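You operate a simulated robot arm through the tools that you are given. There is no shell and no other tool. Be economical: measure what you need, move in short steps, check, and stop when the job is done.

You run a simulated robot arm. Do the job below in one go: nothing can be reset, and whatever is moved stays where it is left.

JOB
Fetch the shaft from the far granite and set it on top of the carton there. Then take the grey box and put it on the top of the grey box. Then stack the test glass marked "ZOOM 2" from the right granite on top of the test glass marked "ZOOM 3". Then take the bracket from the right granite and put it on top of the white binder there. Then put two of the memory sticks from the desk top on the job card on the right granite. Then press the blue down button two times. Then take the blue cap and put it on top of the white mouse. Keep to this order. Set down upright: grey box, blue cap.

It is judged by the outcome, as a careful person would: the job done as asked, and still so three seconds after it is handed in. It fails if anything else is knocked over, pushed out of place, dropped, spilled or broken. A push-on lid holds only when it is set on centred and level and pressed home; a screw cap is set on level and turned clockwise until tight.

ROBOT AND FRAMES
A 7-joint arm with a fingered hand on a trunk, on a base that drives. Base frame: it is fixed to the floor where the robot stands at the start and does not move with it; the origin is under the middle of the robot, x ahead of it, y to its left, z up; the surface under the hand at the start is at about z = 710. Readings come in mm, degrees, newtons and seconds.
Its first joint turns from -115.0 to 115.0 degrees. Places, roughly: binder [-1750, -250, 750]; blue cap (4x4x6 cm) [-6100, 3900, 900]; blue down button [-6200, 1900, 1400]; bracket [-2250, 0, 750]; carton (30x22x9 cm) [1100, 500, 800]; grey box [-1500, 0, 750]; job card [-1750, -500, 750]; memory stick [-3500, 2000, 1250]; shaft [750, 0, 750]; test glass [-1750, 250, 750]; top of the grey box [-2800, 2200, 700]; white mouse (6x10x4 cm) [-6100, 3300, 900]. Payload 5 kg.
Tool frame: the origin (TCP) lies between the finger pads and is the grasp point; the fingertips stand 32 mm ahead of it; z points along the fingers, y is the line along which they close. Largest opening 160 mm; the body of the gripper starts 89 mm behind the TCP. The gripper is a hand of 4 fingers: y runs from the thumb to the fingers, the wrist lies at [0, 0, -267] in the tool frame, and closing takes about 1.5 s.
Orientation is that of the tool frame in the base frame, as a unit quaternion [w, x, y, z]. With the fingers straight down and closing along the base's y, the tool's x points along the base's -x, its y along +y and its z along -z.

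CONTROLS
- The arm moves only by the tool drive_tool. Its argument "series" is a list of rows, each a list of 7 numbers: the turn, a rotation vector about the tool's x, y, z in degrees, then the shift along the tool's x, y, z in mm, then the opening in per cent of the stroke, from 0 (shut) to 100 (fully open). In form: [[wx, wy, wz, x, y, z, fingers], ...]. A call has 1 to 12 rows; each row shifts and turns the commanded pose from where the row before left it, along the tool's axes as they then stand. Rows are played at 5 a second. More than 50 mm and 8.6 degrees between two rows, or a gripper value outside its range, and nothing of the call is played. Where a pose cannot be reached the arm comes as near as it can. A force on the tool above 40 N (or 10 N above the force at the start of the call, whichever is more), or a blocked arm, ends the call early, and 0.2 s more pass. Each finger travels about 45 mm/s and halts on what it meets, pressing with about 33 N; the grip force reading is that of the motor and also rises with nothing between the fingers. The clock runs only during rows and for 0.2 s after the last one: add rows that do not move to give the fingers time. It gives the time, the measured TCP pose, the force on the tool (base axes), the opening and the grip force at its end, in the units of the frame above (readings bear some noise), with the torque about the TCP (base axes, N m) and any sound that the robot's microphone picked up, and new pictures: "views" is both (left out), scene, wrist or none.
- Cameras (640 x 400 px; columns grow to the right, rows downward): "scene" is now at [-49.3, 148.8, 1604.8]; the picture's right is [-0.99, -0.14, 0.00], its down [-0.13, 0.92, -0.36] and it looks along [0.05, -0.36, -0.93] (base axes); focal length 214 px, centre (320, 200). "wrist" rides on the gripper at [80, -4, -114] in the tool frame; the picture's right is [0.05, 1.00, 0.00], its down [-0.82, 0.04, -0.58] and it looks along [-0.58, 0.03, 0.82] (tool axes); focal length 265 px, centre (320, 200). There is no depth. A picture from a camera that has moved, and an enlarged one, comes with that camera's place and axes in the base frame and with its lens.
- move_column(by): slides the trunk up (or, below 0, down) by that many mm; the arm and the scene camera ride with it, the base frame stays. It gives what a move gives, with no picture.
- roll_base(legs): drives the robot by 1 to 6 legs, each [ahead, turn to the left] in mm and degrees, along the robot's own axes; the way and the turn of a leg run together, so that a leg with both is an arc; at most 1500 mm and 180 degrees a leg. The arm and the cameras ride along, it lands a little off, and it stops where it bumps. It gives what a move gives, and a new picture of the scene camera.
- hand_shape(shape): the hand has 4 fingers and takes this shape, open, in about a second: jaw (thumb against the fingers, like two jaws); tri (thumb and two fingers); tip (a fingertip pinch); poke (one finger out to press); point (the index stretched); flat (the hand flat); cup (the hand cupped); fist (a fist). The gripper value then closes the fingers along that shape, each until it touches; the sizes above hold for jaw. It gives what a move gives, with no picture.
- pan_tilt(pan, tilt): turns the head with the scene camera to pan (to the left, within 155 degrees either way) and tilt (down, from -29 to 69), counted from straight ahead of the robot. It gives what a move gives, and a new picture of the scene camera.
- zoom(camera, box): a new picture of the part [left, top, right, bottom] of that camera's present view, enlarged. No time passes.
- sign_off(): hands the job in; it is judged then, once.

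Go step by step. Nothing tells you exact positions but the pictures and the camera data: compare them with the known pose of the tool, close in by small moves and look again before you grip or let go. The budget is 217 turns and 260 pictures, counting those below and the enlarged ones. Unless the task says otherwise, let go and move clear before handing in.

The tools are called after "Emit:" as name(argument=value, ...) on one line, values as JSON. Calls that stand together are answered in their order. drive_tool: Moves the arm, as the interface text tells. Its arguments: {"type":"object","properties":{"series":{"type":"array","items":{"type":"array","items":{"type":"number"}}},"views":{"type":"string","enum":["both","scene","wrist","none"]}},"required":["series"]} The other tools are called the same way: move_column (by) slides the trunk up or down; hand_shape (shape) gives the hand a shape; roll_base (legs) drives the base; pan_tilt (pan, tilt) turns the head that bears the scene camera; zoom (camera, box) takes an enlarged picture of a part of a camera's view; sign_off () hands the job in.

At the start:

```text
t: 0.0
eef_pos: [379.5, 513.8, 962.2]
tcp_rot: [0.0, 0.0, 1.0, -0.001]
contact_force: [-0.2, -0.9, -0.1]
moment: [0.0, 0.01, 0.01]
opening: 159.7
finger_force: 0.1
shape: jaw
trunk travel left (down, up): [-475.0, 515.0]
robot x, y, heading: [-0.9, 0.2, 0.1]
head pan, tilt: [-81.7, 68.8]
```

scene: 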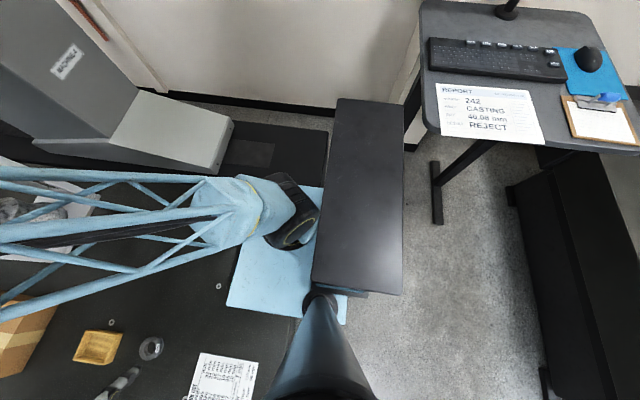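
wrist: 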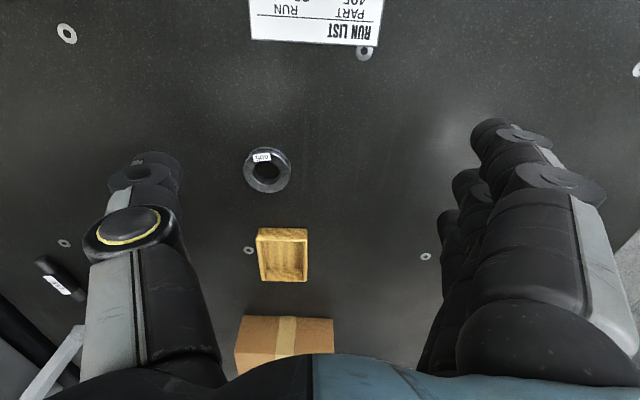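

The head looks to the right and I see the near part of the far granite only in the wrist view. I'll look ahead first to find the shaft and carton.

Emit:
pan_tilt(pan=0, tilt=45)

Emit:
pan_tilt(pan=35, tilt=45)

```text
t: 1.6
eef_pos: [379.0, 514.5, 961.9]
tcp_rot: [0.0, 0.0, 1.0, 0.0]
contact_force: [-0.6, -0.2, 0.4]
moment: [0.0, 0.02, -0.02]
opening: 160.0
finger_force: 0.0
shape: jaw
trunk travel left (down, up): [-475.0, 515.0]
robot x, y, heading: [4.0, -2.8, -0.1]
head pan, tilt: [0.0, 45.0]
camera scene: at [23.9, 204.1, 1633.6], right [0.0, -1.0, 0.0], down [-0.71, 0.0, -0.71], along [0.71, 0.0, -0.71], focal length 214 px, centre (320, 200)
```

scene: 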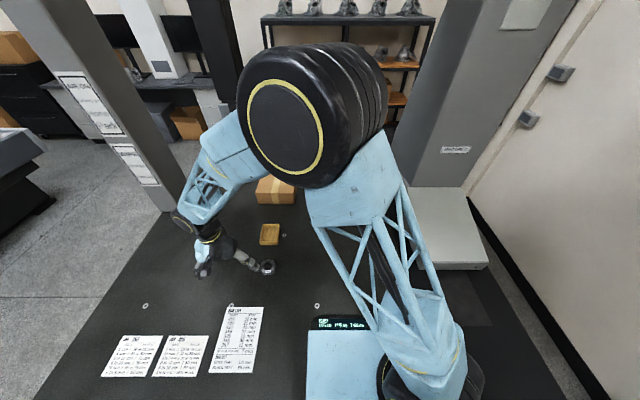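

```text
t: 2.6
eef_pos: [379.5, 513.9, 962.0]
tcp_rot: [0.0, 0.0, 1.0, 0.0]
contact_force: [0.0, 0.0, -0.1]
moment: [-0.02, -0.01, -0.01]
opening: 160.2
finger_force: 0.0
shape: jaw
trunk travel left (down, up): [-475.0, 515.0]
robot x, y, heading: [-0.0, -0.3, -0.2]
head pan, tilt: [35.0, 45.0]
camera scene: at [9.2, 250.8, 1633.6], right [0.57, -0.82, 0.0], down [-0.58, -0.41, -0.71], along [0.58, 0.41, -0.71], focal length 214 px, centre (320, 200)
```

scene: 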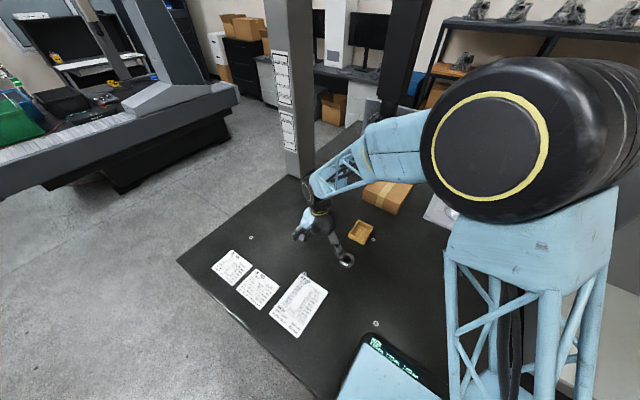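

I see a carton, a yellow tray, a ring and something dark at the left of the wrist view. I'll zoom on those.

Emit:
zoom(camera="wrist", box=[0, 130, 340, 400])

Emit:
zoom(camera="scene", box=[280, 160, 460, 290])

```text
1.48 times, centred on (170, 265) of wrist
camera zoom: at [299.3, 510.1, 1075.1], right [-0.05, 1.0, 0.0], down [0.82, 0.04, 0.58], along [0.58, 0.03, -0.82], focal length 393 px, centre (542, 104)
```

zoom: 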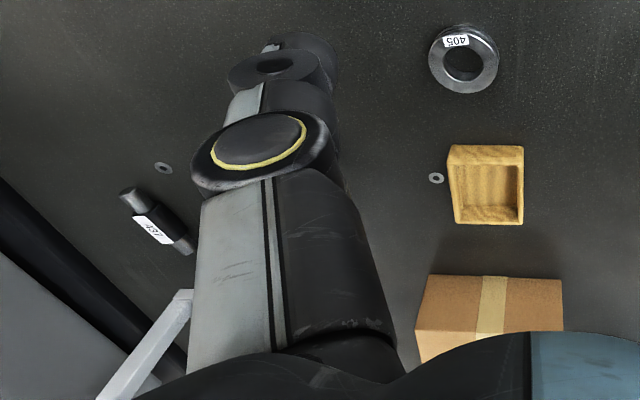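

```text
3.08 times, centred on (370, 225) of scene
camera zoom: at [9.2, 250.8, 1633.6], right [0.57, -0.82, 0.0], down [-0.58, -0.41, -0.71], along [0.58, 0.41, -0.71], focal length 660 px, centre (166, 123)
```

zoom: 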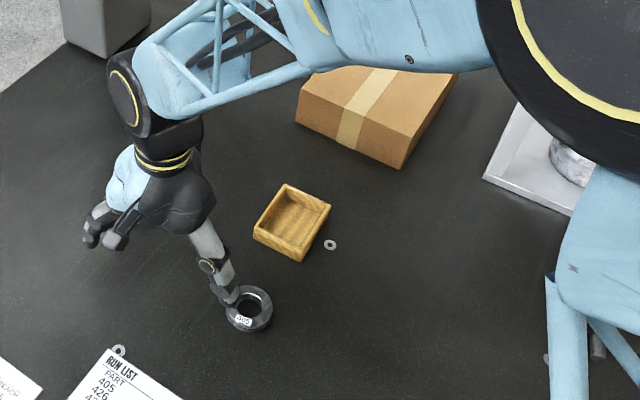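

The shaft (label 437) lies near (773, 3), axis roughly along x, and the carton near (980, 455). I bring the hand above and behind the shaft for a closer look.

Emit:
drive_tool(series=[[0, 0, 0, -22.5, -42.6, 0, 100], [0, 0, 0, -22.5, -42.6, 0, 100], [0, 0, 0, -22.5, -42.6, 0, 100], [0, 0, 0, -22.5, -42.6, 0, 100], [0, 0, 0, -22.5, -42.6, 0, 100], [0, 0, 0, -22.5, -42.6, 0, 100], [0, 0, 0, -22.5, -42.6, 0, 100], [0, 0, 0, -22.5, -42.6, 0, 100], [0, 0, 0, -22.5, -42.6, 0, 100], [0, 0, 0, -22.5, -42.6, 0, 100], [0, 0, 0, -22.5, -42.6, 0, 100], [0, 0, 0, -22.5, -42.6, 0, 100]])

```text
t: 5.2
eef_pos: [653.2, 1.6, 961.6]
tcp_rot: [0.0, 0.0, 1.0, 0.001]
contact_force: [0.0, -1.2, -0.2]
moment: [0.04, -0.02, 0.02]
opening: 160.0
finger_force: 0.1
shape: jaw
trunk travel left (down, up): [-475.0, 515.0]
robot x, y, heading: [-1.0, -3.1, 0.1]
head pan, tilt: [35.0, 45.0]
camera scene: at [9.5, 249.9, 1633.7], right [0.57, -0.82, 0.0], down [-0.58, -0.4, -0.71], along [0.58, 0.41, -0.71], focal length 214 px, centre (320, 200)
camera wrist: at [573.5, -2.9, 1074.3], right [-0.05, 1.0, 0.0], down [0.82, 0.04, 0.58], along [0.58, 0.03, -0.82], focal length 265 px, centre (320, 200)
```

scene: 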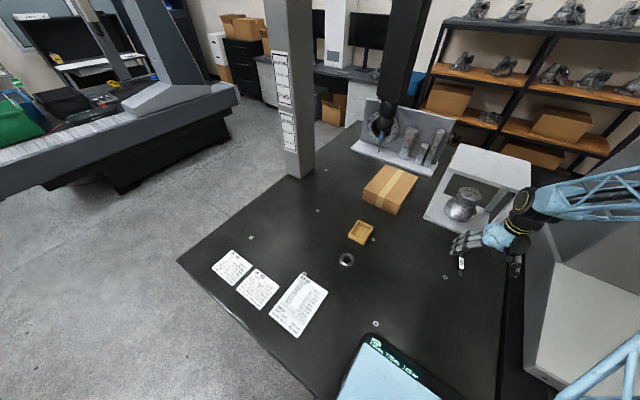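
wrist: 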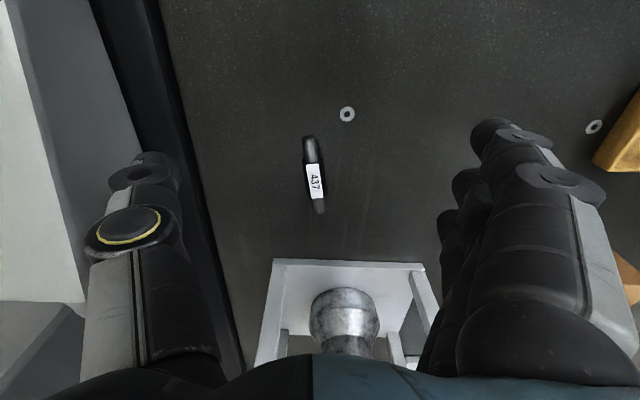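

The shaft is centred about (785, 0), tilted about 9° from x. I move above it and turn the hand to line up, staying at z≈800.

Emit:
drive_tool(series=[[0, 0, 0, -45, -1, 0, 100], [0, 0, 0, -45, -1, 0, 100], [0, 0, -4.7, -43, 0, 20, 100], [0, 0, -4.6, 0, 0, 45, 100], [0, 0, 0, 0, 0, 45, 100], [0, 0, 0, 0, 0, 45, 100], [0, 0, 0, 0, 0, 0, 100]])

Emit:
zoom(camera="scene", box=[330, 120, 570, 290])

```text
t: 6.8
eef_pos: [778.4, -1.9, 807.8]
tcp_rot: [0.0, -0.081, 0.997, 0.0]
contact_force: [0.9, -0.3, 0.2]
moment: [0.0, 0.0, -0.01]
opening: 160.0
finger_force: 0.1
shape: jaw
trunk travel left (down, up): [-475.0, 515.0]
robot x, y, heading: [2.0, 0.2, 0.0]
head pan, tilt: [35.0, 45.0]
camera scene: at [9.6, 250.4, 1633.7], right [0.57, -0.82, 0.0], down [-0.58, -0.41, -0.71], along [0.58, 0.41, -0.71], focal length 214 px, centre (320, 200)
camera wrist: at [701.2, -19.1, 920.6], right [-0.21, 0.98, 0.0], down [0.8, 0.17, 0.58], along [0.56, 0.12, -0.82], focal length 265 px, centre (320, 200)
```

scene: 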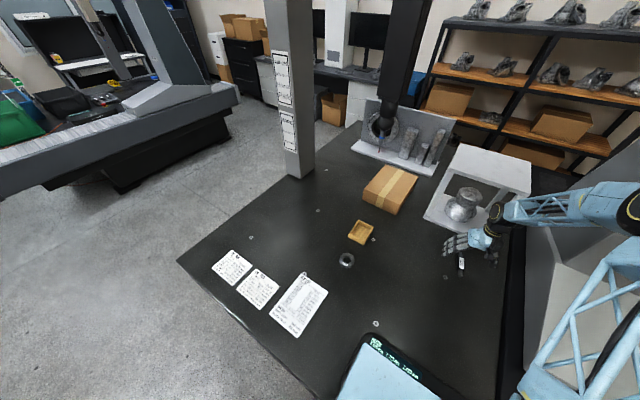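
wrist: 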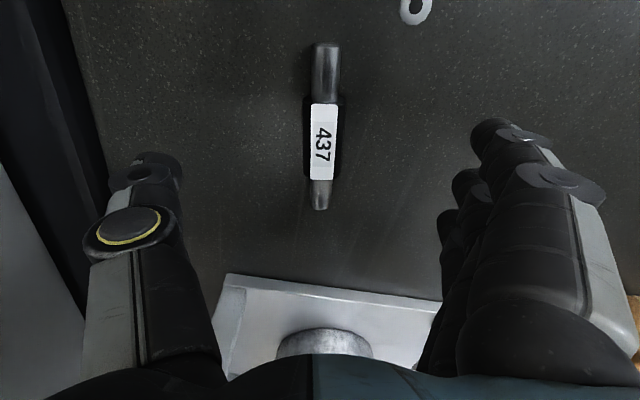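

```text
2.35 times, centred on (450, 205) of scene
camera zoom: at [9.6, 250.4, 1633.7], right [0.57, -0.82, 0.0], down [-0.58, -0.41, -0.71], along [0.58, 0.41, -0.71], focal length 505 px, centre (14, 188)
```

zoom: 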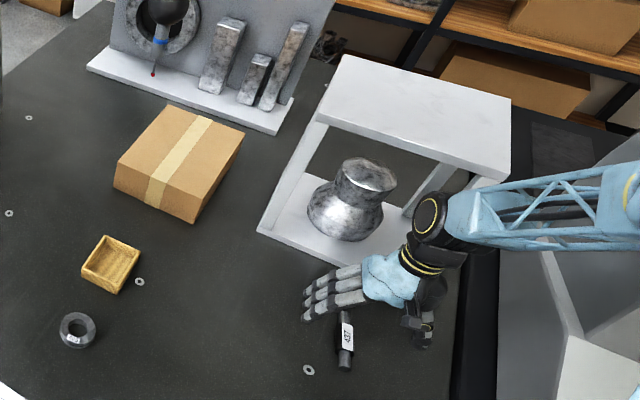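

Aligned within a degree and about 5 mm; I descend to the shaft and close.

Emit:
drive_tool(series=[[0, 0, -1, -4, 2, 30, 100], [0, 0, 0, 0, 0, 30, 100], [0, 0, 0, 0, 0, 0, 60], [0, 0, 0, 0, 0, 0, 30], [0, 0, 0, 0, 0, 0, 0], [0, 0, 0, 0, 0, 0, 0], [0, 0, 0, 0, 0, 0, 0], [0, 0, 0, 0, 0, 0, 0], [0, 0, 0, 0, 0, 0, 0], [0, 0, 0, 0, 0, 0, 0], [0, 0, 0, 0, 0, 0, 0]], views="wrist")

```text
t: 9.2
eef_pos: [784.8, 2.6, 748.9]
tcp_rot: [-0.001, -0.09, 0.996, 0.0]
contact_force: [0.9, 0.9, 0.9]
moment: [-0.08, -0.07, -0.05]
opening: 24.2
finger_force: 33.2
shape: jaw
trunk travel left (down, up): [-475.0, 515.0]
robot x, y, heading: [0.2, -1.9, 0.0]
head pan, tilt: [35.0, 45.0]
camera wrist: at [707.3, -15.5, 860.9], right [-0.23, 0.97, 0.0], down [0.79, 0.19, 0.58], along [0.56, 0.13, -0.82], focal length 265 px, centre (320, 200)
```

wrist: 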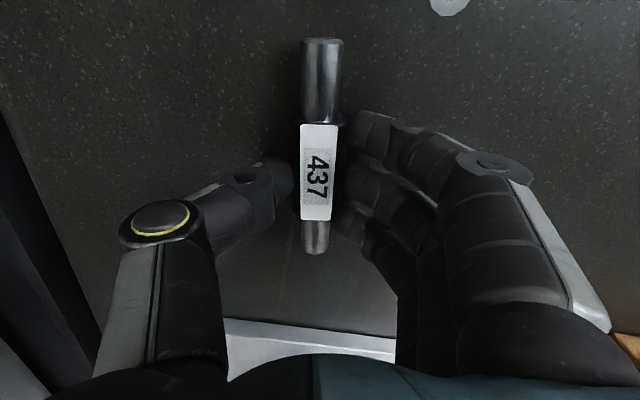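

Shaft gripped (24 mm). I lift it and look down ahead to see how close the base is to the granite, since the carton centre (~1055, 468) is beyond reach.

Emit:
drive_tool(series=[[0, 0, 0, 0, 0, -30, 0], [0, 0, 0, 0, 0, -50, 0], [0, 0, 0, 0, 0, -50, 0], [0, 0, 0, 0, 0, -50, 0], [0, 0, 0, 40, 0, -20, 0], [0, 0, 0, 50, 0, 0, 0], [0, 0, 0, 50, 0, 0, 0]], views="wrist")

Emit:
pan_tilt(pan=30, tilt=69)

Emit:
pan_tilt(pan=75, tilt=65)

```text
t: 10.8
eef_pos: [647.1, -23.0, 950.3]
tcp_rot: [0.0, -0.091, 0.996, 0.0]
contact_force: [0.8, -0.2, -5.9]
moment: [0.0, 0.0, 0.0]
opening: 23.9
finger_force: 33.5
shape: jaw
trunk travel left (down, up): [-475.0, 515.0]
robot x, y, heading: [2.7, 1.5, 0.3]
head pan, tilt: [35.0, 45.0]
camera wrist: at [569.0, -40.6, 1062.8], right [-0.23, 0.97, 0.0], down [0.79, 0.19, 0.58], along [0.56, 0.13, -0.82], focal length 265 px, centre (320, 200)
```

wrist: 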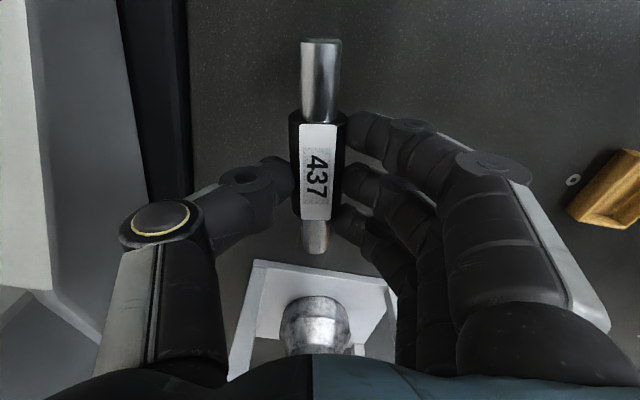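

```text
t: 11.6
eef_pos: [648.2, -23.0, 949.3]
tcp_rot: [0.0, -0.089, 0.996, 0.0]
contact_force: [0.5, 0.2, -5.2]
moment: [0.05, -0.01, 0.01]
opening: 24.1
finger_force: 33.0
shape: jaw
trunk travel left (down, up): [-475.0, 515.0]
robot x, y, heading: [0.3, -1.3, -0.1]
head pan, tilt: [30.0, 68.8]
camera scene: at [-8.7, 231.7, 1604.8], right [0.5, -0.87, 0.0], down [-0.81, -0.47, -0.36], along [0.31, 0.18, -0.93], focal length 214 px, centre (320, 200)
```

scene: 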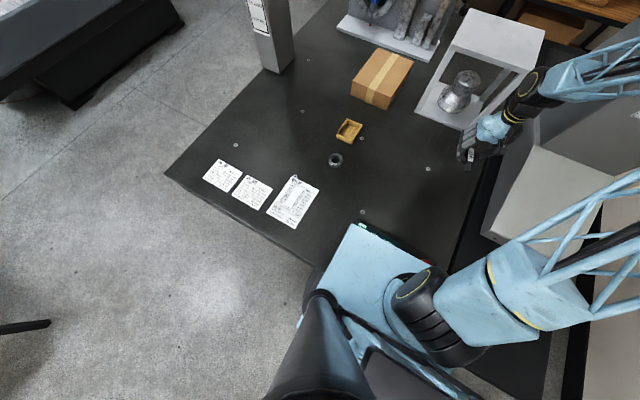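

```text
t: 12.8
eef_pos: [649.3, -22.2, 949.5]
tcp_rot: [0.001, -0.089, 0.996, 0.0]
contact_force: [-0.3, 0.2, -5.1]
moment: [0.01, -0.05, -0.01]
opening: 23.9
finger_force: 32.9
shape: jaw
trunk travel left (down, up): [-475.0, 515.0]
robot x, y, heading: [0.5, -0.3, -0.1]
head pan, tilt: [75.0, 65.0]
camera scene: at [-41.3, 262.4, 1608.6], right [0.97, -0.26, 0.0], down [-0.24, -0.88, -0.42], along [0.11, 0.41, -0.91], focal length 214 px, centre (320, 200)
```

scene: 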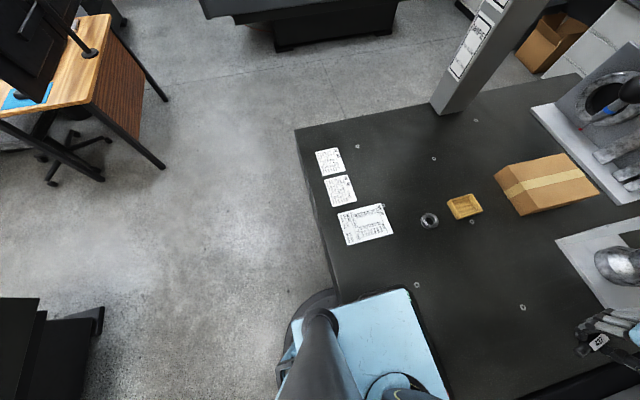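

The granite's near edge seems near x≈50, and a light-blue deck sits in front. I zoom to understand what it is before driving.

Emit:
zoom(camera="scene", box=[260, 240, 480, 400])

Emit:
pan_tilt(pan=10, tilt=69)

```text
2.50 times, centred on (370, 320) of scene
camera zoom: at [-41.3, 262.4, 1608.6], right [0.97, -0.26, 0.0], down [-0.24, -0.88, -0.42], along [0.11, 0.41, -0.91], focal length 536 px, centre (195, -100)
```

zoom: 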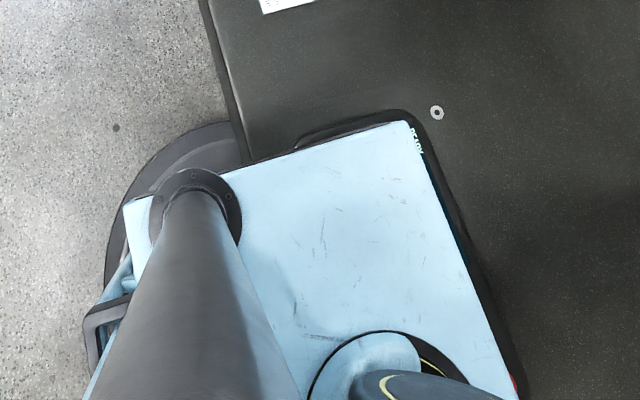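

```text
t: 14.1
eef_pos: [647.7, -22.3, 951.3]
tcp_rot: [0.0, -0.09, 0.996, 0.0]
contact_force: [0.3, 0.3, -5.5]
moment: [0.03, -0.03, 0.05]
opening: 23.8
finger_force: 32.5
shape: jaw
trunk travel left (down, up): [-475.0, 515.0]
robot x, y, heading: [0.2, 2.3, 0.3]
head pan, tilt: [10.0, 68.8]
camera scene: at [-2.0, 213.5, 1604.8], right [0.17, -0.98, 0.0], down [-0.92, -0.16, -0.36], along [0.36, 0.06, -0.93], focal length 214 px, centre (320, 200)
```

scene: 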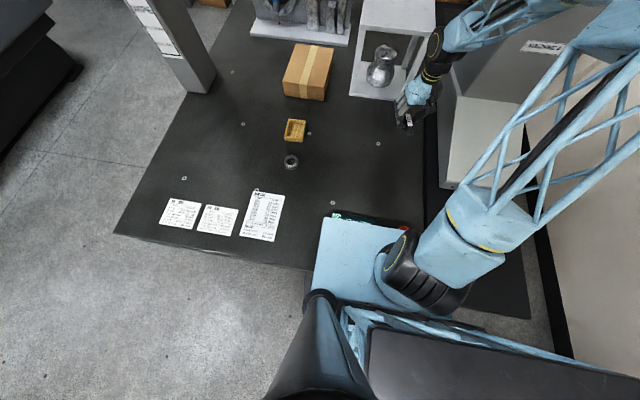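

The deck belongs to the robot's carriage and overhangs the granite; the trunk has about 100 mm of room. I move the hand left toward the carton, then nudge the base forward.

Emit:
drive_tool(series=[[0, 0, 0, -13.7, 43, 0, 0], [0, 0, 0, -13.7, 43, 0, 0], [0, 0, 0, -13.7, 43, 0, 0], [0, 0, 0, -13.7, 43, 0, 0], [0, 0, 0, -13.7, 43, 0, 0], [0, 0, 0, -13.7, 43, 0, 0], [0, 0, 0, -13.7, 43, 0, 0], [0, 0, 0, -13.7, 43, 0, 0], [0, 0, 0, -13.7, 43, 0, 0]], views="none")

Emit:
roll_base(legs=[[90, 0]])

```text
t: 16.1
eef_pos: [698.9, 382.0, 946.5]
tcp_rot: [-0.001, -0.089, 0.996, -0.001]
contact_force: [0.1, -0.3, -4.6]
moment: [0.01, -0.04, 0.02]
opening: 24.0
finger_force: 32.5
shape: jaw
trunk travel left (down, up): [-475.0, 515.0]
robot x, y, heading: [3.0, 3.0, 0.2]
head pan, tilt: [10.0, 68.8]
```

```text
t: 17.3
eef_pos: [768.6, 380.6, 944.2]
tcp_rot: [-0.001, -0.088, 0.996, -0.001]
contact_force: [0.0, -0.9, -5.6]
moment: [0.01, 0.0, 0.01]
opening: 23.8
finger_force: 32.9
shape: jaw
trunk travel left (down, up): [-475.0, 515.0]
robot x, y, heading: [70.4, 0.1, 0.0]
head pan, tilt: [10.0, 68.8]
stopped in leg 1: the robot was blocked; the commanded pose is now the measured one
camera scene: at [67.8, 214.0, 1604.7], right [0.17, -0.98, 0.0], down [-0.92, -0.16, -0.36], along [0.36, 0.06, -0.93], focal length 214 px, centre (320, 200)
```

scene: 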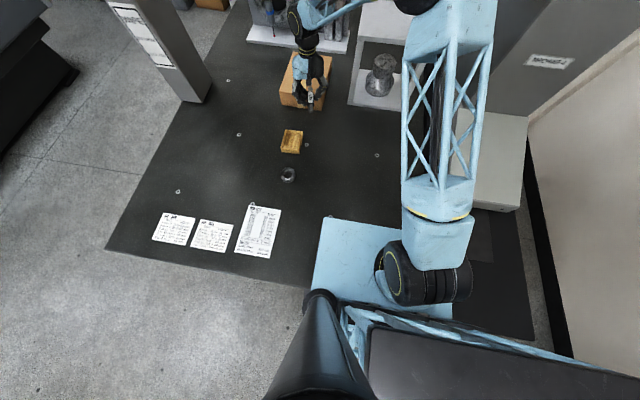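

Blocked gently after 70 mm, which helps. Now reach over the carton and check.

Emit:
drive_tool(series=[[0, 0, 0, -44, 1, 0, 0], [0, 0, 0, -44, 1, 0, 0], [0, 0, 0, -44, 1, 0, 0], [0, 0, 0, -44, 1, 0, 0], [0, 0, 0, -40, 1, 0, 0], [0, 0, 0, 0, 0, 0, 0]])

```text
t: 18.7
eef_pos: [979.1, 424.0, 945.0]
tcp_rot: [-0.002, -0.089, 0.996, -0.001]
contact_force: [0.1, 1.3, -5.8]
moment: [0.0, -0.02, -0.01]
opening: 23.3
finger_force: 32.7
shape: jaw
trunk travel left (down, up): [-475.0, 515.0]
robot x, y, heading: [69.3, -0.2, 0.1]
head pan, tilt: [10.0, 68.8]
camera scene: at [67.2, 214.5, 1604.8], right [0.17, -0.98, 0.0], down [-0.92, -0.16, -0.36], along [0.36, 0.06, -0.93], focal length 214 px, centre (320, 200)
camera wrist: at [902.2, 406.8, 1057.8], right [-0.23, 0.97, 0.0], down [0.8, 0.19, 0.57], along [0.56, 0.13, -0.82], focal length 265 px, centre (320, 200)
```

scene: 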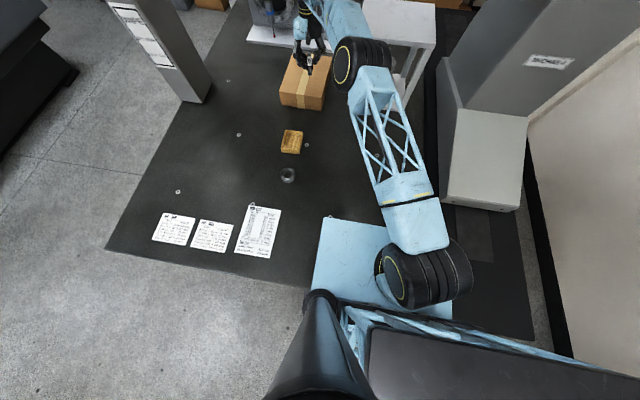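
wrist: 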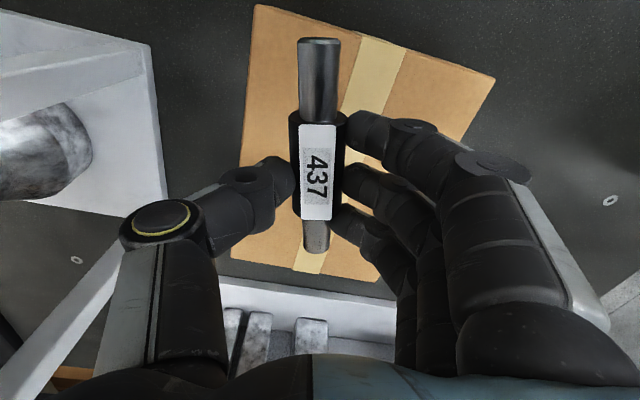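

Good: carton top spans x 908–1200, y 352–560. I shift a bit further on and descend.

Emit:
drive_tool(series=[[0, 0, 0, -28, 8, 0, 0], [0, 0, 0, 0, 0, 35, 0], [0, 0, 0, 0, 0, 35, 0], [0, 0, 0, 0, 0, 20, 0], [0, 0, 0, 0, 0, 0, 0]], views="wrist")

```text
t: 19.9
eef_pos: [989.9, 427.8, 852.7]
tcp_rot: [-0.002, -0.089, 0.996, -0.002]
contact_force: [-0.4, -0.1, -5.6]
moment: [0.01, -0.02, -0.01]
opening: 23.3
finger_force: 32.9
shape: jaw
out of reach, approached as far as the arm can: row 1
trunk travel left (down, up): [-475.0, 515.0]
robot x, y, heading: [67.3, 0.1, 0.0]
head pan, tilt: [10.0, 68.8]
camera wrist: at [911.7, 409.9, 966.6], right [-0.23, 0.97, 0.0], down [0.8, 0.19, 0.57], along [0.56, 0.13, -0.82], focal length 265 px, centre (320, 200)
```

wrist: 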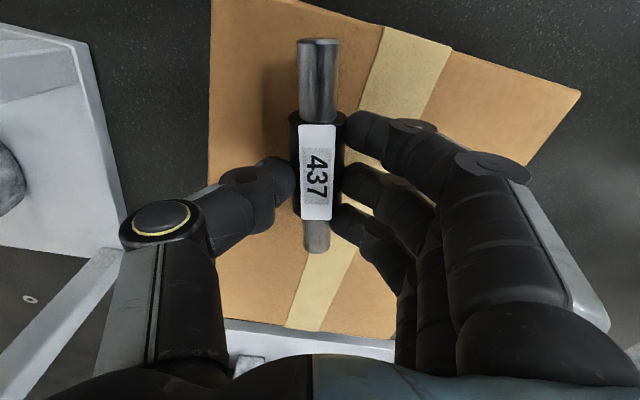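

Emit:
drive_tool(series=[[0, 0, 0, 0, 0, 4, 0], [0, 0, 0, 0, 0, 3, 0], [0, 0, 0, 0, 0, 3, 0], [0, 0, 0, 0, 0, 0, 0]], views="none")

Emit:
drive_tool(series=[[0, 0, 0, 0, 0, 1.5, 0], [0, 0, 0, 0, 0, 1.5, 0], [0, 0, 0, 0, 0, 0, 0]], views="wrist")

```text
t: 20.9
eef_pos: [988.8, 427.8, 844.3]
tcp_rot: [-0.003, -0.089, 0.996, -0.002]
contact_force: [-0.2, -1.0, -5.1]
moment: [0.05, -0.02, -0.03]
opening: 23.4
finger_force: 33.0
shape: jaw
trunk travel left (down, up): [-475.0, 515.0]
robot x, y, heading: [70.1, 0.3, 0.1]
head pan, tilt: [10.0, 68.8]
```

```text
t: 21.7
eef_pos: [989.1, 427.7, 841.4]
tcp_rot: [-0.003, -0.089, 0.996, -0.002]
contact_force: [-0.3, -0.1, -4.9]
moment: [0.03, -0.02, -0.03]
opening: 23.4
finger_force: 33.1
shape: jaw
trunk travel left (down, up): [-475.0, 515.0]
robot x, y, heading: [71.2, 2.0, -0.2]
head pan, tilt: [10.0, 68.8]
camera wrist: at [911.4, 409.8, 954.7], right [-0.23, 0.97, 0.0], down [0.8, 0.19, 0.57], along [0.56, 0.13, -0.82], focal length 265 px, centre (320, 200)
```

wrist: 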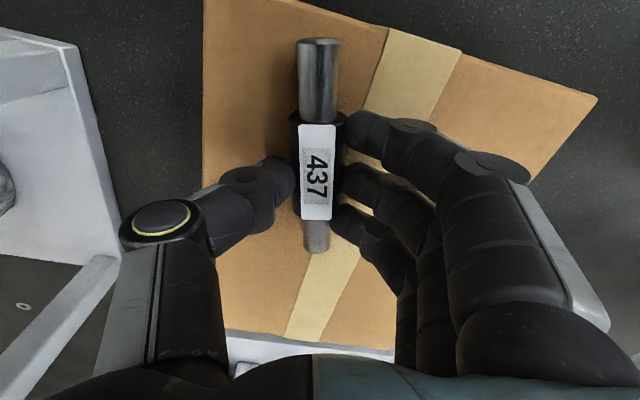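

Emit:
drive_tool(series=[[0, 0, 0, 0, 0, 1.5, 0], [0, 0, 0, 0, 0, 1, 0], [0, 0, 0, 0, 0, 0, 0]], views="none")

Emit:
drive_tool(series=[[0, 0, 0, 0, 0, 1, 0], [0, 0, 0, 0, 0, 1, 0], [0, 0, 0, 0, 0, 0, 0]], views="none")

```text
t: 22.5
eef_pos: [988.6, 427.9, 838.7]
tcp_rot: [-0.002, -0.089, 0.996, -0.002]
contact_force: [0.0, 0.5, -4.2]
moment: [0.01, -0.03, -0.01]
opening: 23.3
finger_force: 32.8
shape: jaw
trunk travel left (down, up): [-475.0, 515.0]
robot x, y, heading: [71.5, -3.4, -0.1]
head pan, tilt: [10.0, 68.8]
```

```text
t: 23.3
eef_pos: [989.0, 427.9, 839.7]
tcp_rot: [-0.001, -0.089, 0.996, -0.001]
contact_force: [-2.5, -0.1, 3.3]
moment: [-0.07, 0.01, -0.05]
opening: 23.2
finger_force: 33.0
shape: jaw
trunk travel left (down, up): [-475.0, 515.0]
robot x, y, heading: [70.4, -1.3, -0.0]
head pan, tilt: [10.0, 68.8]
```

Contact is felt. I open slowly, and lift straight up.

Emit:
drive_tool(series=[[0, 0, 0, 0, 0, 0, 18], [0, 0, 0, 0, 0, 0, 22], [0, 0, 0, 0, 0, 0, 30], [0, 0, 0, 0, 0, 0, 40], [0, 0, 0, 0, 0, 0, 50], [0, 0, 0, 0, 0, 0, 60], [0, 0, 0, 0, 0, -10, 60], [0, 0, 0, 0, 0, -30, 60], [0, 0, 0, 0, 0, -40, 60], [0, 0, 0, 0, 0, -40, 60]], views="wrist")

```text
t: 25.5
eef_pos: [985.6, 427.0, 957.1]
tcp_rot: [-0.001, -0.089, 0.996, -0.001]
contact_force: [0.5, -1.1, -0.7]
moment: [0.01, -0.01, 0.0]
opening: 95.4
finger_force: 0.1
shape: jaw
trunk travel left (down, up): [-475.0, 515.0]
robot x, y, heading: [67.5, 5.2, 0.1]
head pan, tilt: [10.0, 68.8]
camera wrist: at [908.0, 408.5, 1070.7], right [-0.23, 0.97, 0.0], down [0.8, 0.19, 0.58], along [0.56, 0.13, -0.82], focal length 265 px, centre (320, 200)
```

wrist: 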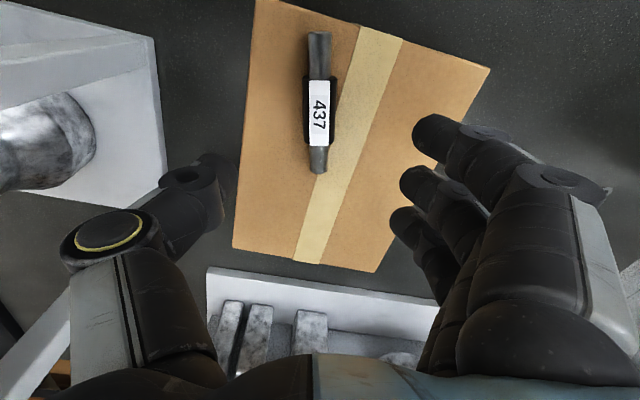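

The shaft rests on the carton. Next I retract the arm to travel and look backward toward the right granite.

Emit:
drive_tool(series=[[0, 0, 0, 45, -12.4, -8, 60], [0, 0, 0, 45, -12.4, -8, 60], [0, 0, 0, 45, -12.4, -8, 60], [0, 0, 0, 45, -12.4, -8, 60], [0, 0, 0, 45, -12.4, -8, 60], [0, 0, 0, 45, -12.4, -8, 60], [0, 0, 0, 45, -12.4, -8, 60], [0, 0, 0, 45, -12.4, -8, 60], [0, 0, 0, 45, -12.4, -8, 60], [0, 0, 5, 45, -12.4, -8, 60], [0, 0, 5, 45, -12.4, -8, 60]], views="none")

Emit:
pan_tilt(pan=150, tilt=30)

Emit:
pan_tilt(pan=-150, tilt=30)

```text
t: 27.9
eef_pos: [522.8, 207.5, 1045.1]
tcp_rot: [0.0, -0.001, 1.0, -0.001]
contact_force: [-0.1, 0.1, 0.1]
moment: [-0.01, 0.0, 0.0]
opening: 95.2
finger_force: 0.0
shape: jaw
trunk travel left (down, up): [-475.0, 515.0]
robot x, y, heading: [68.4, -0.7, 0.0]
head pan, tilt: [10.0, 68.8]
```

```text
t: 30.1
eef_pos: [525.8, 208.2, 1045.4]
tcp_rot: [-0.001, -0.002, 1.0, -0.001]
contact_force: [-0.4, 0.0, -0.1]
moment: [-0.01, -0.01, 0.02]
opening: 95.5
finger_force: 0.1
shape: jaw
trunk travel left (down, up): [-475.0, 515.0]
robot x, y, heading: [69.5, -0.0, 0.1]
head pan, tilt: [150.0, 30.0]
camera scene: at [-67.1, 249.1, 1656.2], right [0.5, 0.87, 0.0], down [0.43, -0.25, -0.87], along [-0.75, 0.43, -0.5], focal length 214 px, centre (320, 200)
```

scene: 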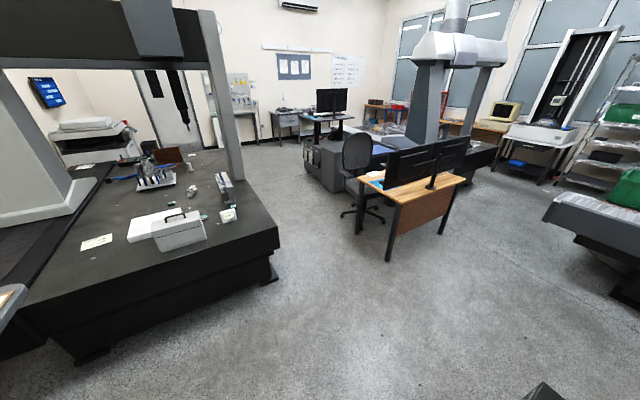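

```text
t: 34.2
eef_pos: [525.4, 206.5, 1044.1]
tcp_rot: [-0.001, -0.002, 1.0, -0.001]
contact_force: [1.0, -0.6, 0.4]
moment: [0.03, -0.01, 0.0]
opening: 95.6
finger_force: 0.1
shape: jaw
trunk travel left (down, up): [-475.0, 515.0]
robot x, y, heading: [69.3, -1.1, 0.1]
head pan, tilt: [-150.0, 30.0]
camera scene: at [-67.1, 158.6, 1656.3], right [-0.5, 0.87, 0.0], down [0.43, 0.25, -0.87], along [-0.75, -0.43, -0.5], focal length 214 px, centre (320, 200)
```

scene: 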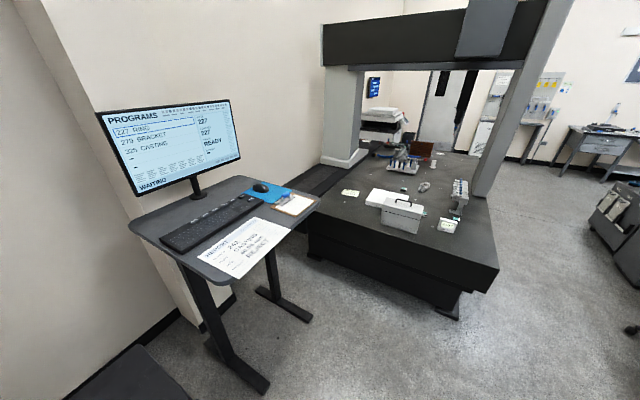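

I see the right granite with the grey box (handled case) near its front edge. Zooming to identify the items.

Emit:
zoom(camera="scene", box=[310, 130, 510, 255])

Emit:
pan_tilt(pan=150, tilt=20)

Emit:
zoom(camera="scene", box=[60, 120, 300, 270])

Emit:
zoom(camera="scene", box=[270, 100, 520, 260])

```text
3.20 times, centred on (410, 192) of scene
camera zoom: at [-67.1, 158.6, 1656.3], right [-0.5, 0.87, 0.0], down [0.43, 0.25, -0.87], along [-0.75, -0.43, -0.5], focal length 686 px, centre (32, 224)
```

zoom: 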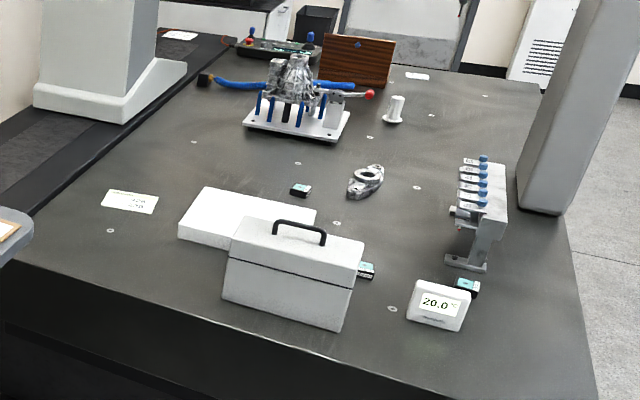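

```text
t: 38.3
eef_pos: [525.0, 207.6, 1044.8]
tcp_rot: [-0.001, -0.001, 1.0, -0.002]
contact_force: [0.6, -0.3, 0.3]
moment: [0.0, 0.02, 0.01]
opening: 95.6
finger_force: 0.1
shape: jaw
trunk travel left (down, up): [-475.0, 515.0]
robot x, y, heading: [66.5, -0.3, 0.3]
head pan, tilt: [150.0, 20.0]
camera scene: at [-69.5, 250.4, 1672.3], right [0.5, 0.87, 0.0], down [0.3, -0.17, -0.94], along [-0.81, 0.47, -0.34], focal length 214 px, centre (320, 200)
```

scene: 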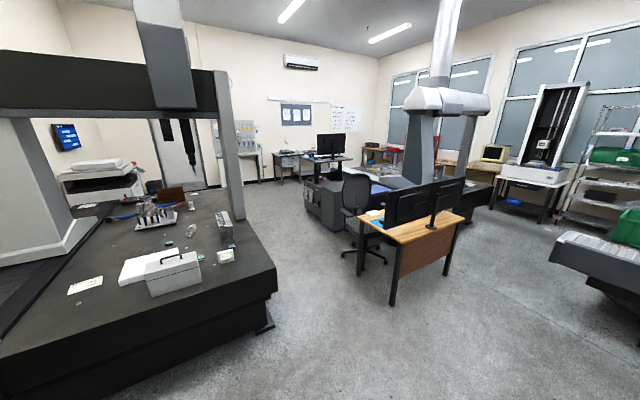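

```text
2.67 times, centred on (180, 195) of scene
camera zoom: at [-69.5, 250.4, 1672.3], right [0.5, 0.87, 0.0], down [0.3, -0.17, -0.94], along [-0.81, 0.47, -0.34], focal length 572 px, centre (693, 213)
```

zoom: 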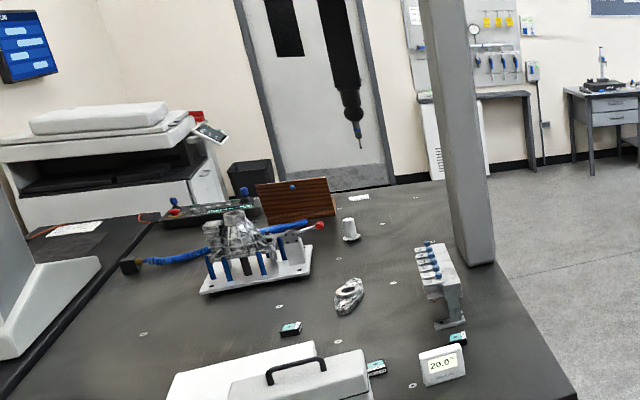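

```text
2.50 times, centred on (395, 180) of scene
camera zoom: at [-69.5, 250.4, 1672.3], right [0.5, 0.87, 0.0], down [0.3, -0.17, -0.94], along [-0.81, 0.47, -0.34], focal length 536 px, centre (132, 250)
```

zoom: 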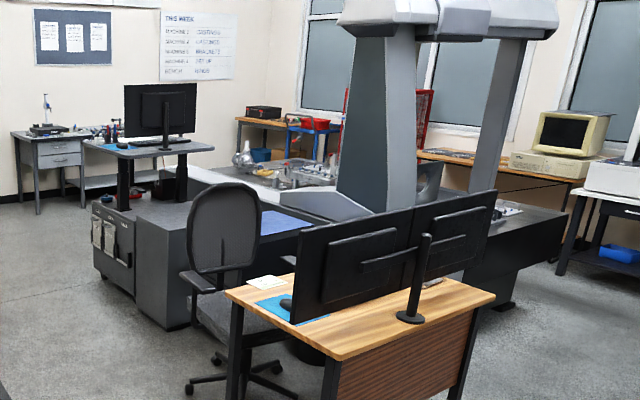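

I've located the grey box (~-1430, 45), binder, job card and bracket. Before driving I check the clearance to the standing desk on the right side.

Emit:
pan_tilt(pan=-125, tilt=60)

```text
t: 42.1
eef_pos: [525.7, 206.8, 1045.2]
tcp_rot: [0.0, -0.001, 1.0, -0.001]
contact_force: [-0.3, 0.2, -0.9]
moment: [0.0, -0.01, 0.02]
opening: 95.6
finger_force: 0.0
shape: jaw
trunk travel left (down, up): [-475.0, 515.0]
robot x, y, heading: [69.6, -1.3, -0.0]
head pan, tilt: [-125.0, 60.0]
camera scene: at [-27.0, 149.2, 1614.2], right [-0.82, 0.57, 0.0], down [0.5, 0.71, -0.5], along [-0.29, -0.41, -0.87], focal length 214 px, centre (320, 200)
```

scene: 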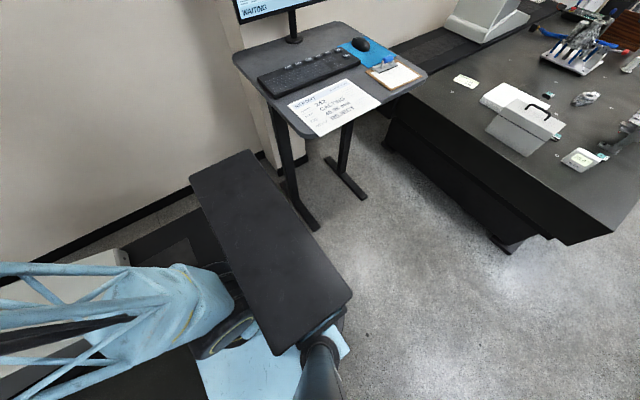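

The desk front is at about y≈-440, so I reverse in an arc toward +y and then turn to face the right granite.

Emit:
roll_base(legs=[[-300, 0], [-550, -90], [0, -90]])

Emit:
pan_tilt(pan=10, tilt=45)

```text
t: 52.2
eef_pos: [-1029.3, 156.5, 1045.7]
tcp_rot: [-0.001, 1.0, -0.013, 0.001]
contact_force: [0.2, 0.1, -1.3]
moment: [0.0, 0.01, -0.01]
opening: 95.4
finger_force: 0.2
shape: jaw
trunk travel left (down, up): [-475.0, 515.0]
robot x, y, heading: [-568.0, 351.9, 177.9]
head pan, tilt: [-125.0, 60.0]
cut short: leg 2
camera scene: at [-471.0, 201.1, 1614.2], right [0.8, -0.6, 0.0], down [-0.52, -0.69, -0.5], along [0.3, 0.4, -0.87], focal length 214 px, centre (320, 200)
```

scene: 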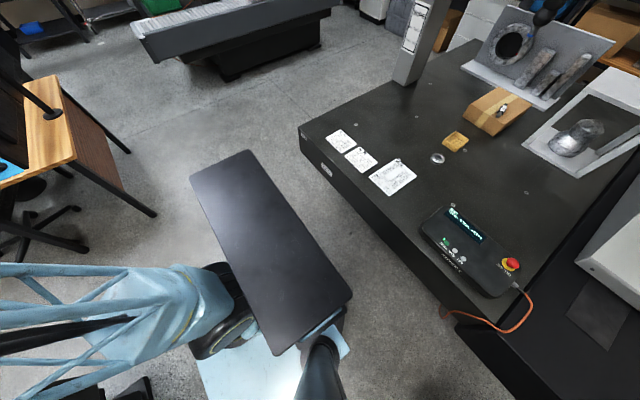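

```text
t: 54.4
eef_pos: [-1028.6, 155.4, 1045.7]
tcp_rot: [-0.001, 1.0, -0.013, 0.001]
contact_force: [-0.7, 0.4, -0.1]
moment: [0.0, 0.03, 0.0]
opening: 95.3
finger_force: 0.0
shape: jaw
trunk travel left (down, up): [-475.0, 515.0]
robot x, y, heading: [-571.3, 352.4, 178.3]
head pan, tilt: [10.0, 45.0]
camera scene: at [-591.3, 135.9, 1633.6], right [-0.14, 0.99, 0.0], down [0.7, 0.1, -0.71], along [-0.7, -0.1, -0.71], focal length 214 px, centre (320, 200)
```

scene: 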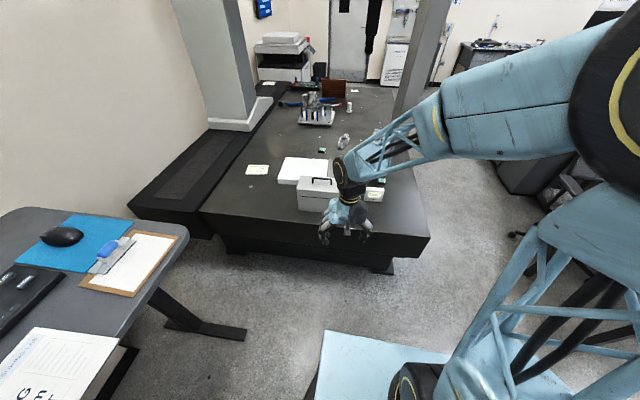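

The right granite is ahead and the path is free. I drive 280 mm closer and look with the wrist camera over the box.

Emit:
roll_base(legs=[[250, 0]])

Emit:
drive_tool(series=[[0, 0, 0, 10, -40, -5, 95], [0, 0, 0, 10, -40, -5, 95], [0, 0, 0, 0, -30, -5, 95]])

```text
t: 56.2
eef_pos: [-1280.6, 164.0, 1045.8]
tcp_rot: [-0.001, 1.0, -0.014, 0.001]
contact_force: [-0.2, 0.0, 0.2]
moment: [-0.02, -0.01, -0.01]
opening: 95.8
finger_force: 0.0
shape: jaw
trunk travel left (down, up): [-475.0, 515.0]
robot x, y, heading: [-818.4, 358.1, 178.0]
head pan, tilt: [10.0, 45.0]
camera scene: at [-843.0, 143.5, 1633.6], right [-0.14, 0.99, 0.0], down [0.7, 0.1, -0.71], along [-0.7, -0.1, -0.71], focal length 214 px, centre (320, 200)
```

scene: 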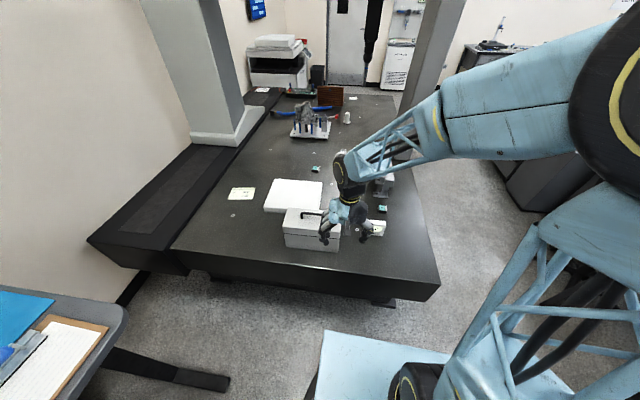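

```text
t: 57.0
eef_pos: [-1258.9, 274.1, 1062.4]
tcp_rot: [-0.001, 1.0, -0.014, 0.001]
contact_force: [0.0, -0.1, 0.1]
moment: [0.0, -0.04, 0.01]
opening: 151.9
finger_force: 0.2
shape: jaw
trunk travel left (down, up): [-475.0, 515.0]
robot x, y, heading: [-815.5, 358.5, 178.1]
head pan, tilt: [10.0, 45.0]
camera scene: at [-842.5, 143.7, 1633.7], right [-0.14, 0.99, 0.0], down [0.7, 0.1, -0.71], along [-0.7, -0.1, -0.71], focal length 214 px, centre (320, 200)
camera wrist: at [-1177.2, 275.5, 1174.6], right [0.02, -1.0, 0.0], down [-0.82, -0.02, 0.58], along [-0.58, -0.01, -0.82], focal length 265 px, centre (320, 200)
```

scene: 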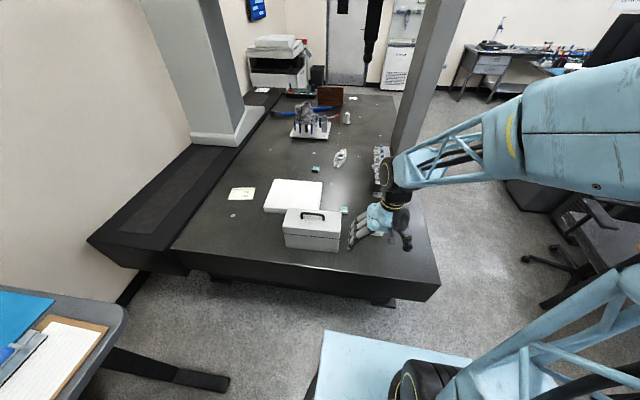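
wrist: 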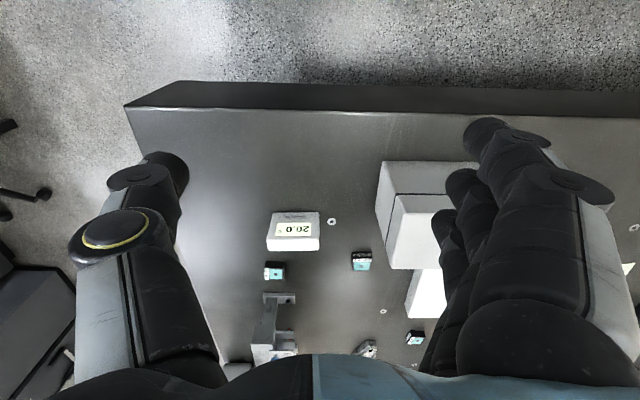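

Emit:
zoom(camera="scene", box=[220, 140, 400, 260])

Emit:
drive_tool(series=[[0, 0, 0, 0, 44, 0, 95], [0, 0, 0, 0, 44, 0, 95], [0, 0, 0, 0, 44, 0, 95], [0, 0, 0, 0, 44, 0, 95], [0, 0, 0, 0, 44, 0, 95], [0, 0, 0, 0, 40, 0, 95]], views="wrist")

```text
3.33 times, centred on (310, 200) of scene
camera zoom: at [-842.5, 143.7, 1633.7], right [-0.14, 0.99, 0.0], down [0.7, 0.1, -0.71], along [-0.7, -0.1, -0.71], focal length 715 px, centre (353, 200)
```

zoom: 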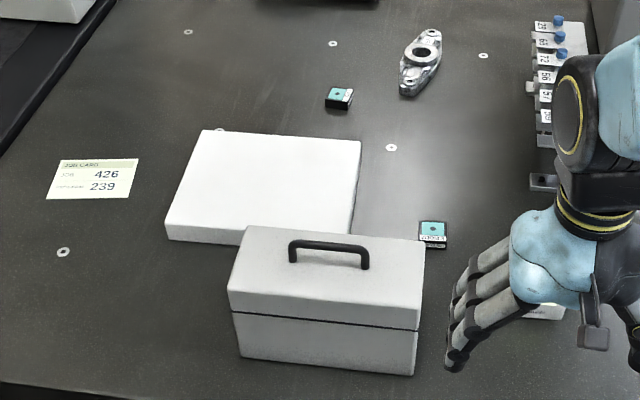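

```text
t: 58.4
eef_pos: [-1264.1, 12.7, 1058.3]
tcp_rot: [-0.001, 1.0, -0.013, 0.001]
contact_force: [0.0, 0.4, 0.5]
moment: [0.0, 0.0, 0.02]
opening: 151.8
finger_force: 0.0
shape: jaw
trunk travel left (down, up): [-475.0, 515.0]
robot x, y, heading: [-818.8, 362.1, 177.9]
head pan, tilt: [10.0, 45.0]
camera wrist: at [-1184.1, 14.2, 1171.4], right [0.02, -1.0, 0.0], down [-0.82, -0.02, 0.58], along [-0.58, -0.01, -0.82], focal length 265 px, centre (320, 200)
```

wrist: 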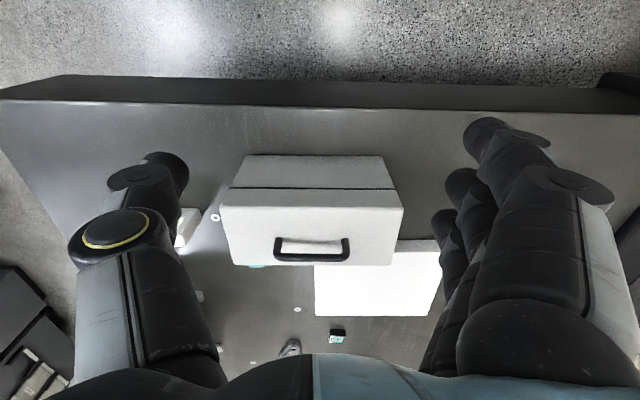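

Handle bar estimated at (-1460, 21, ~912), box top z≈866. I move over it and turn the hand 90° so that the fingers close across the bar.

Emit:
drive_tool(series=[[0, 0, 0, -45, 0, 0, 60], [0, 0, 0, -45, 0, 0, 60], [0, 0, 0, -45, 0, 0, 60], [0, 0, -8.5, -30, 0, 0, 60], [0, 0, -8.5, 0, 0, 0, 60], [0, 0, -8.5, 0, 0, 0, 60], [0, 0, -8.5, 0, 0, 0, 60], [0, 0, -8.5, 0, 0, 0, 60], [0, 0, -8.5, 0, 0, 0, 60], [0, 0, -8.5, 0, 0, 0, 60], [0, 0, -8.5, 0, 0, 0, 60], [0, 0, -8.5, 0, 0, 0, 60]], views="none")

Emit:
drive_tool(series=[[0, 0, -7.5, 0, 0, 0, 60], [0, 0, -7.5, 0, 0, 0, 60], [0, 0, 0, 0, 0, 0, 60]])

```text
t: 61.0
eef_pos: [-1430.9, 17.7, 1060.0]
tcp_rot: [0.0, 0.793, 0.609, 0.001]
contact_force: [0.7, -0.2, 0.2]
moment: [0.04, 0.02, 0.0]
opening: 96.3
finger_force: 0.0
shape: jaw
trunk travel left (down, up): [-475.0, 515.0]
robot x, y, heading: [-818.0, 356.2, 178.1]
head pan, tilt: [10.0, 45.0]
```

```text
t: 61.8
eef_pos: [-1429.5, 18.2, 1059.7]
tcp_rot: [0.0, 0.707, 0.707, 0.001]
contact_force: [0.3, 0.1, -0.8]
moment: [0.0, 0.01, -0.01]
opening: 96.6
finger_force: 0.1
shape: jaw
trunk travel left (down, up): [-475.0, 515.0]
robot x, y, heading: [-817.8, 361.3, 178.2]
head pan, tilt: [10.0, 45.0]
camera scene: at [-842.6, 143.5, 1633.6], right [-0.14, 0.99, 0.0], down [0.7, 0.1, -0.71], along [-0.7, -0.1, -0.71], focal length 214 px, centre (320, 200)
camera wrist: at [-1433.6, 98.1, 1172.4], right [1.0, 0.05, 0.0], down [0.04, -0.82, 0.58], along [0.03, -0.58, -0.82], focal length 265 px, centre (320, 200)
```

scene: 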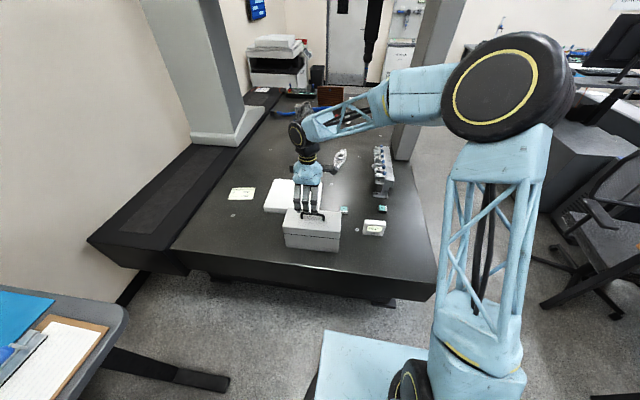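
wrist: 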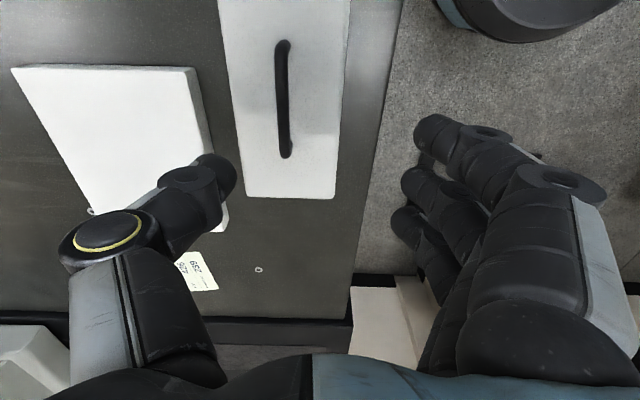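

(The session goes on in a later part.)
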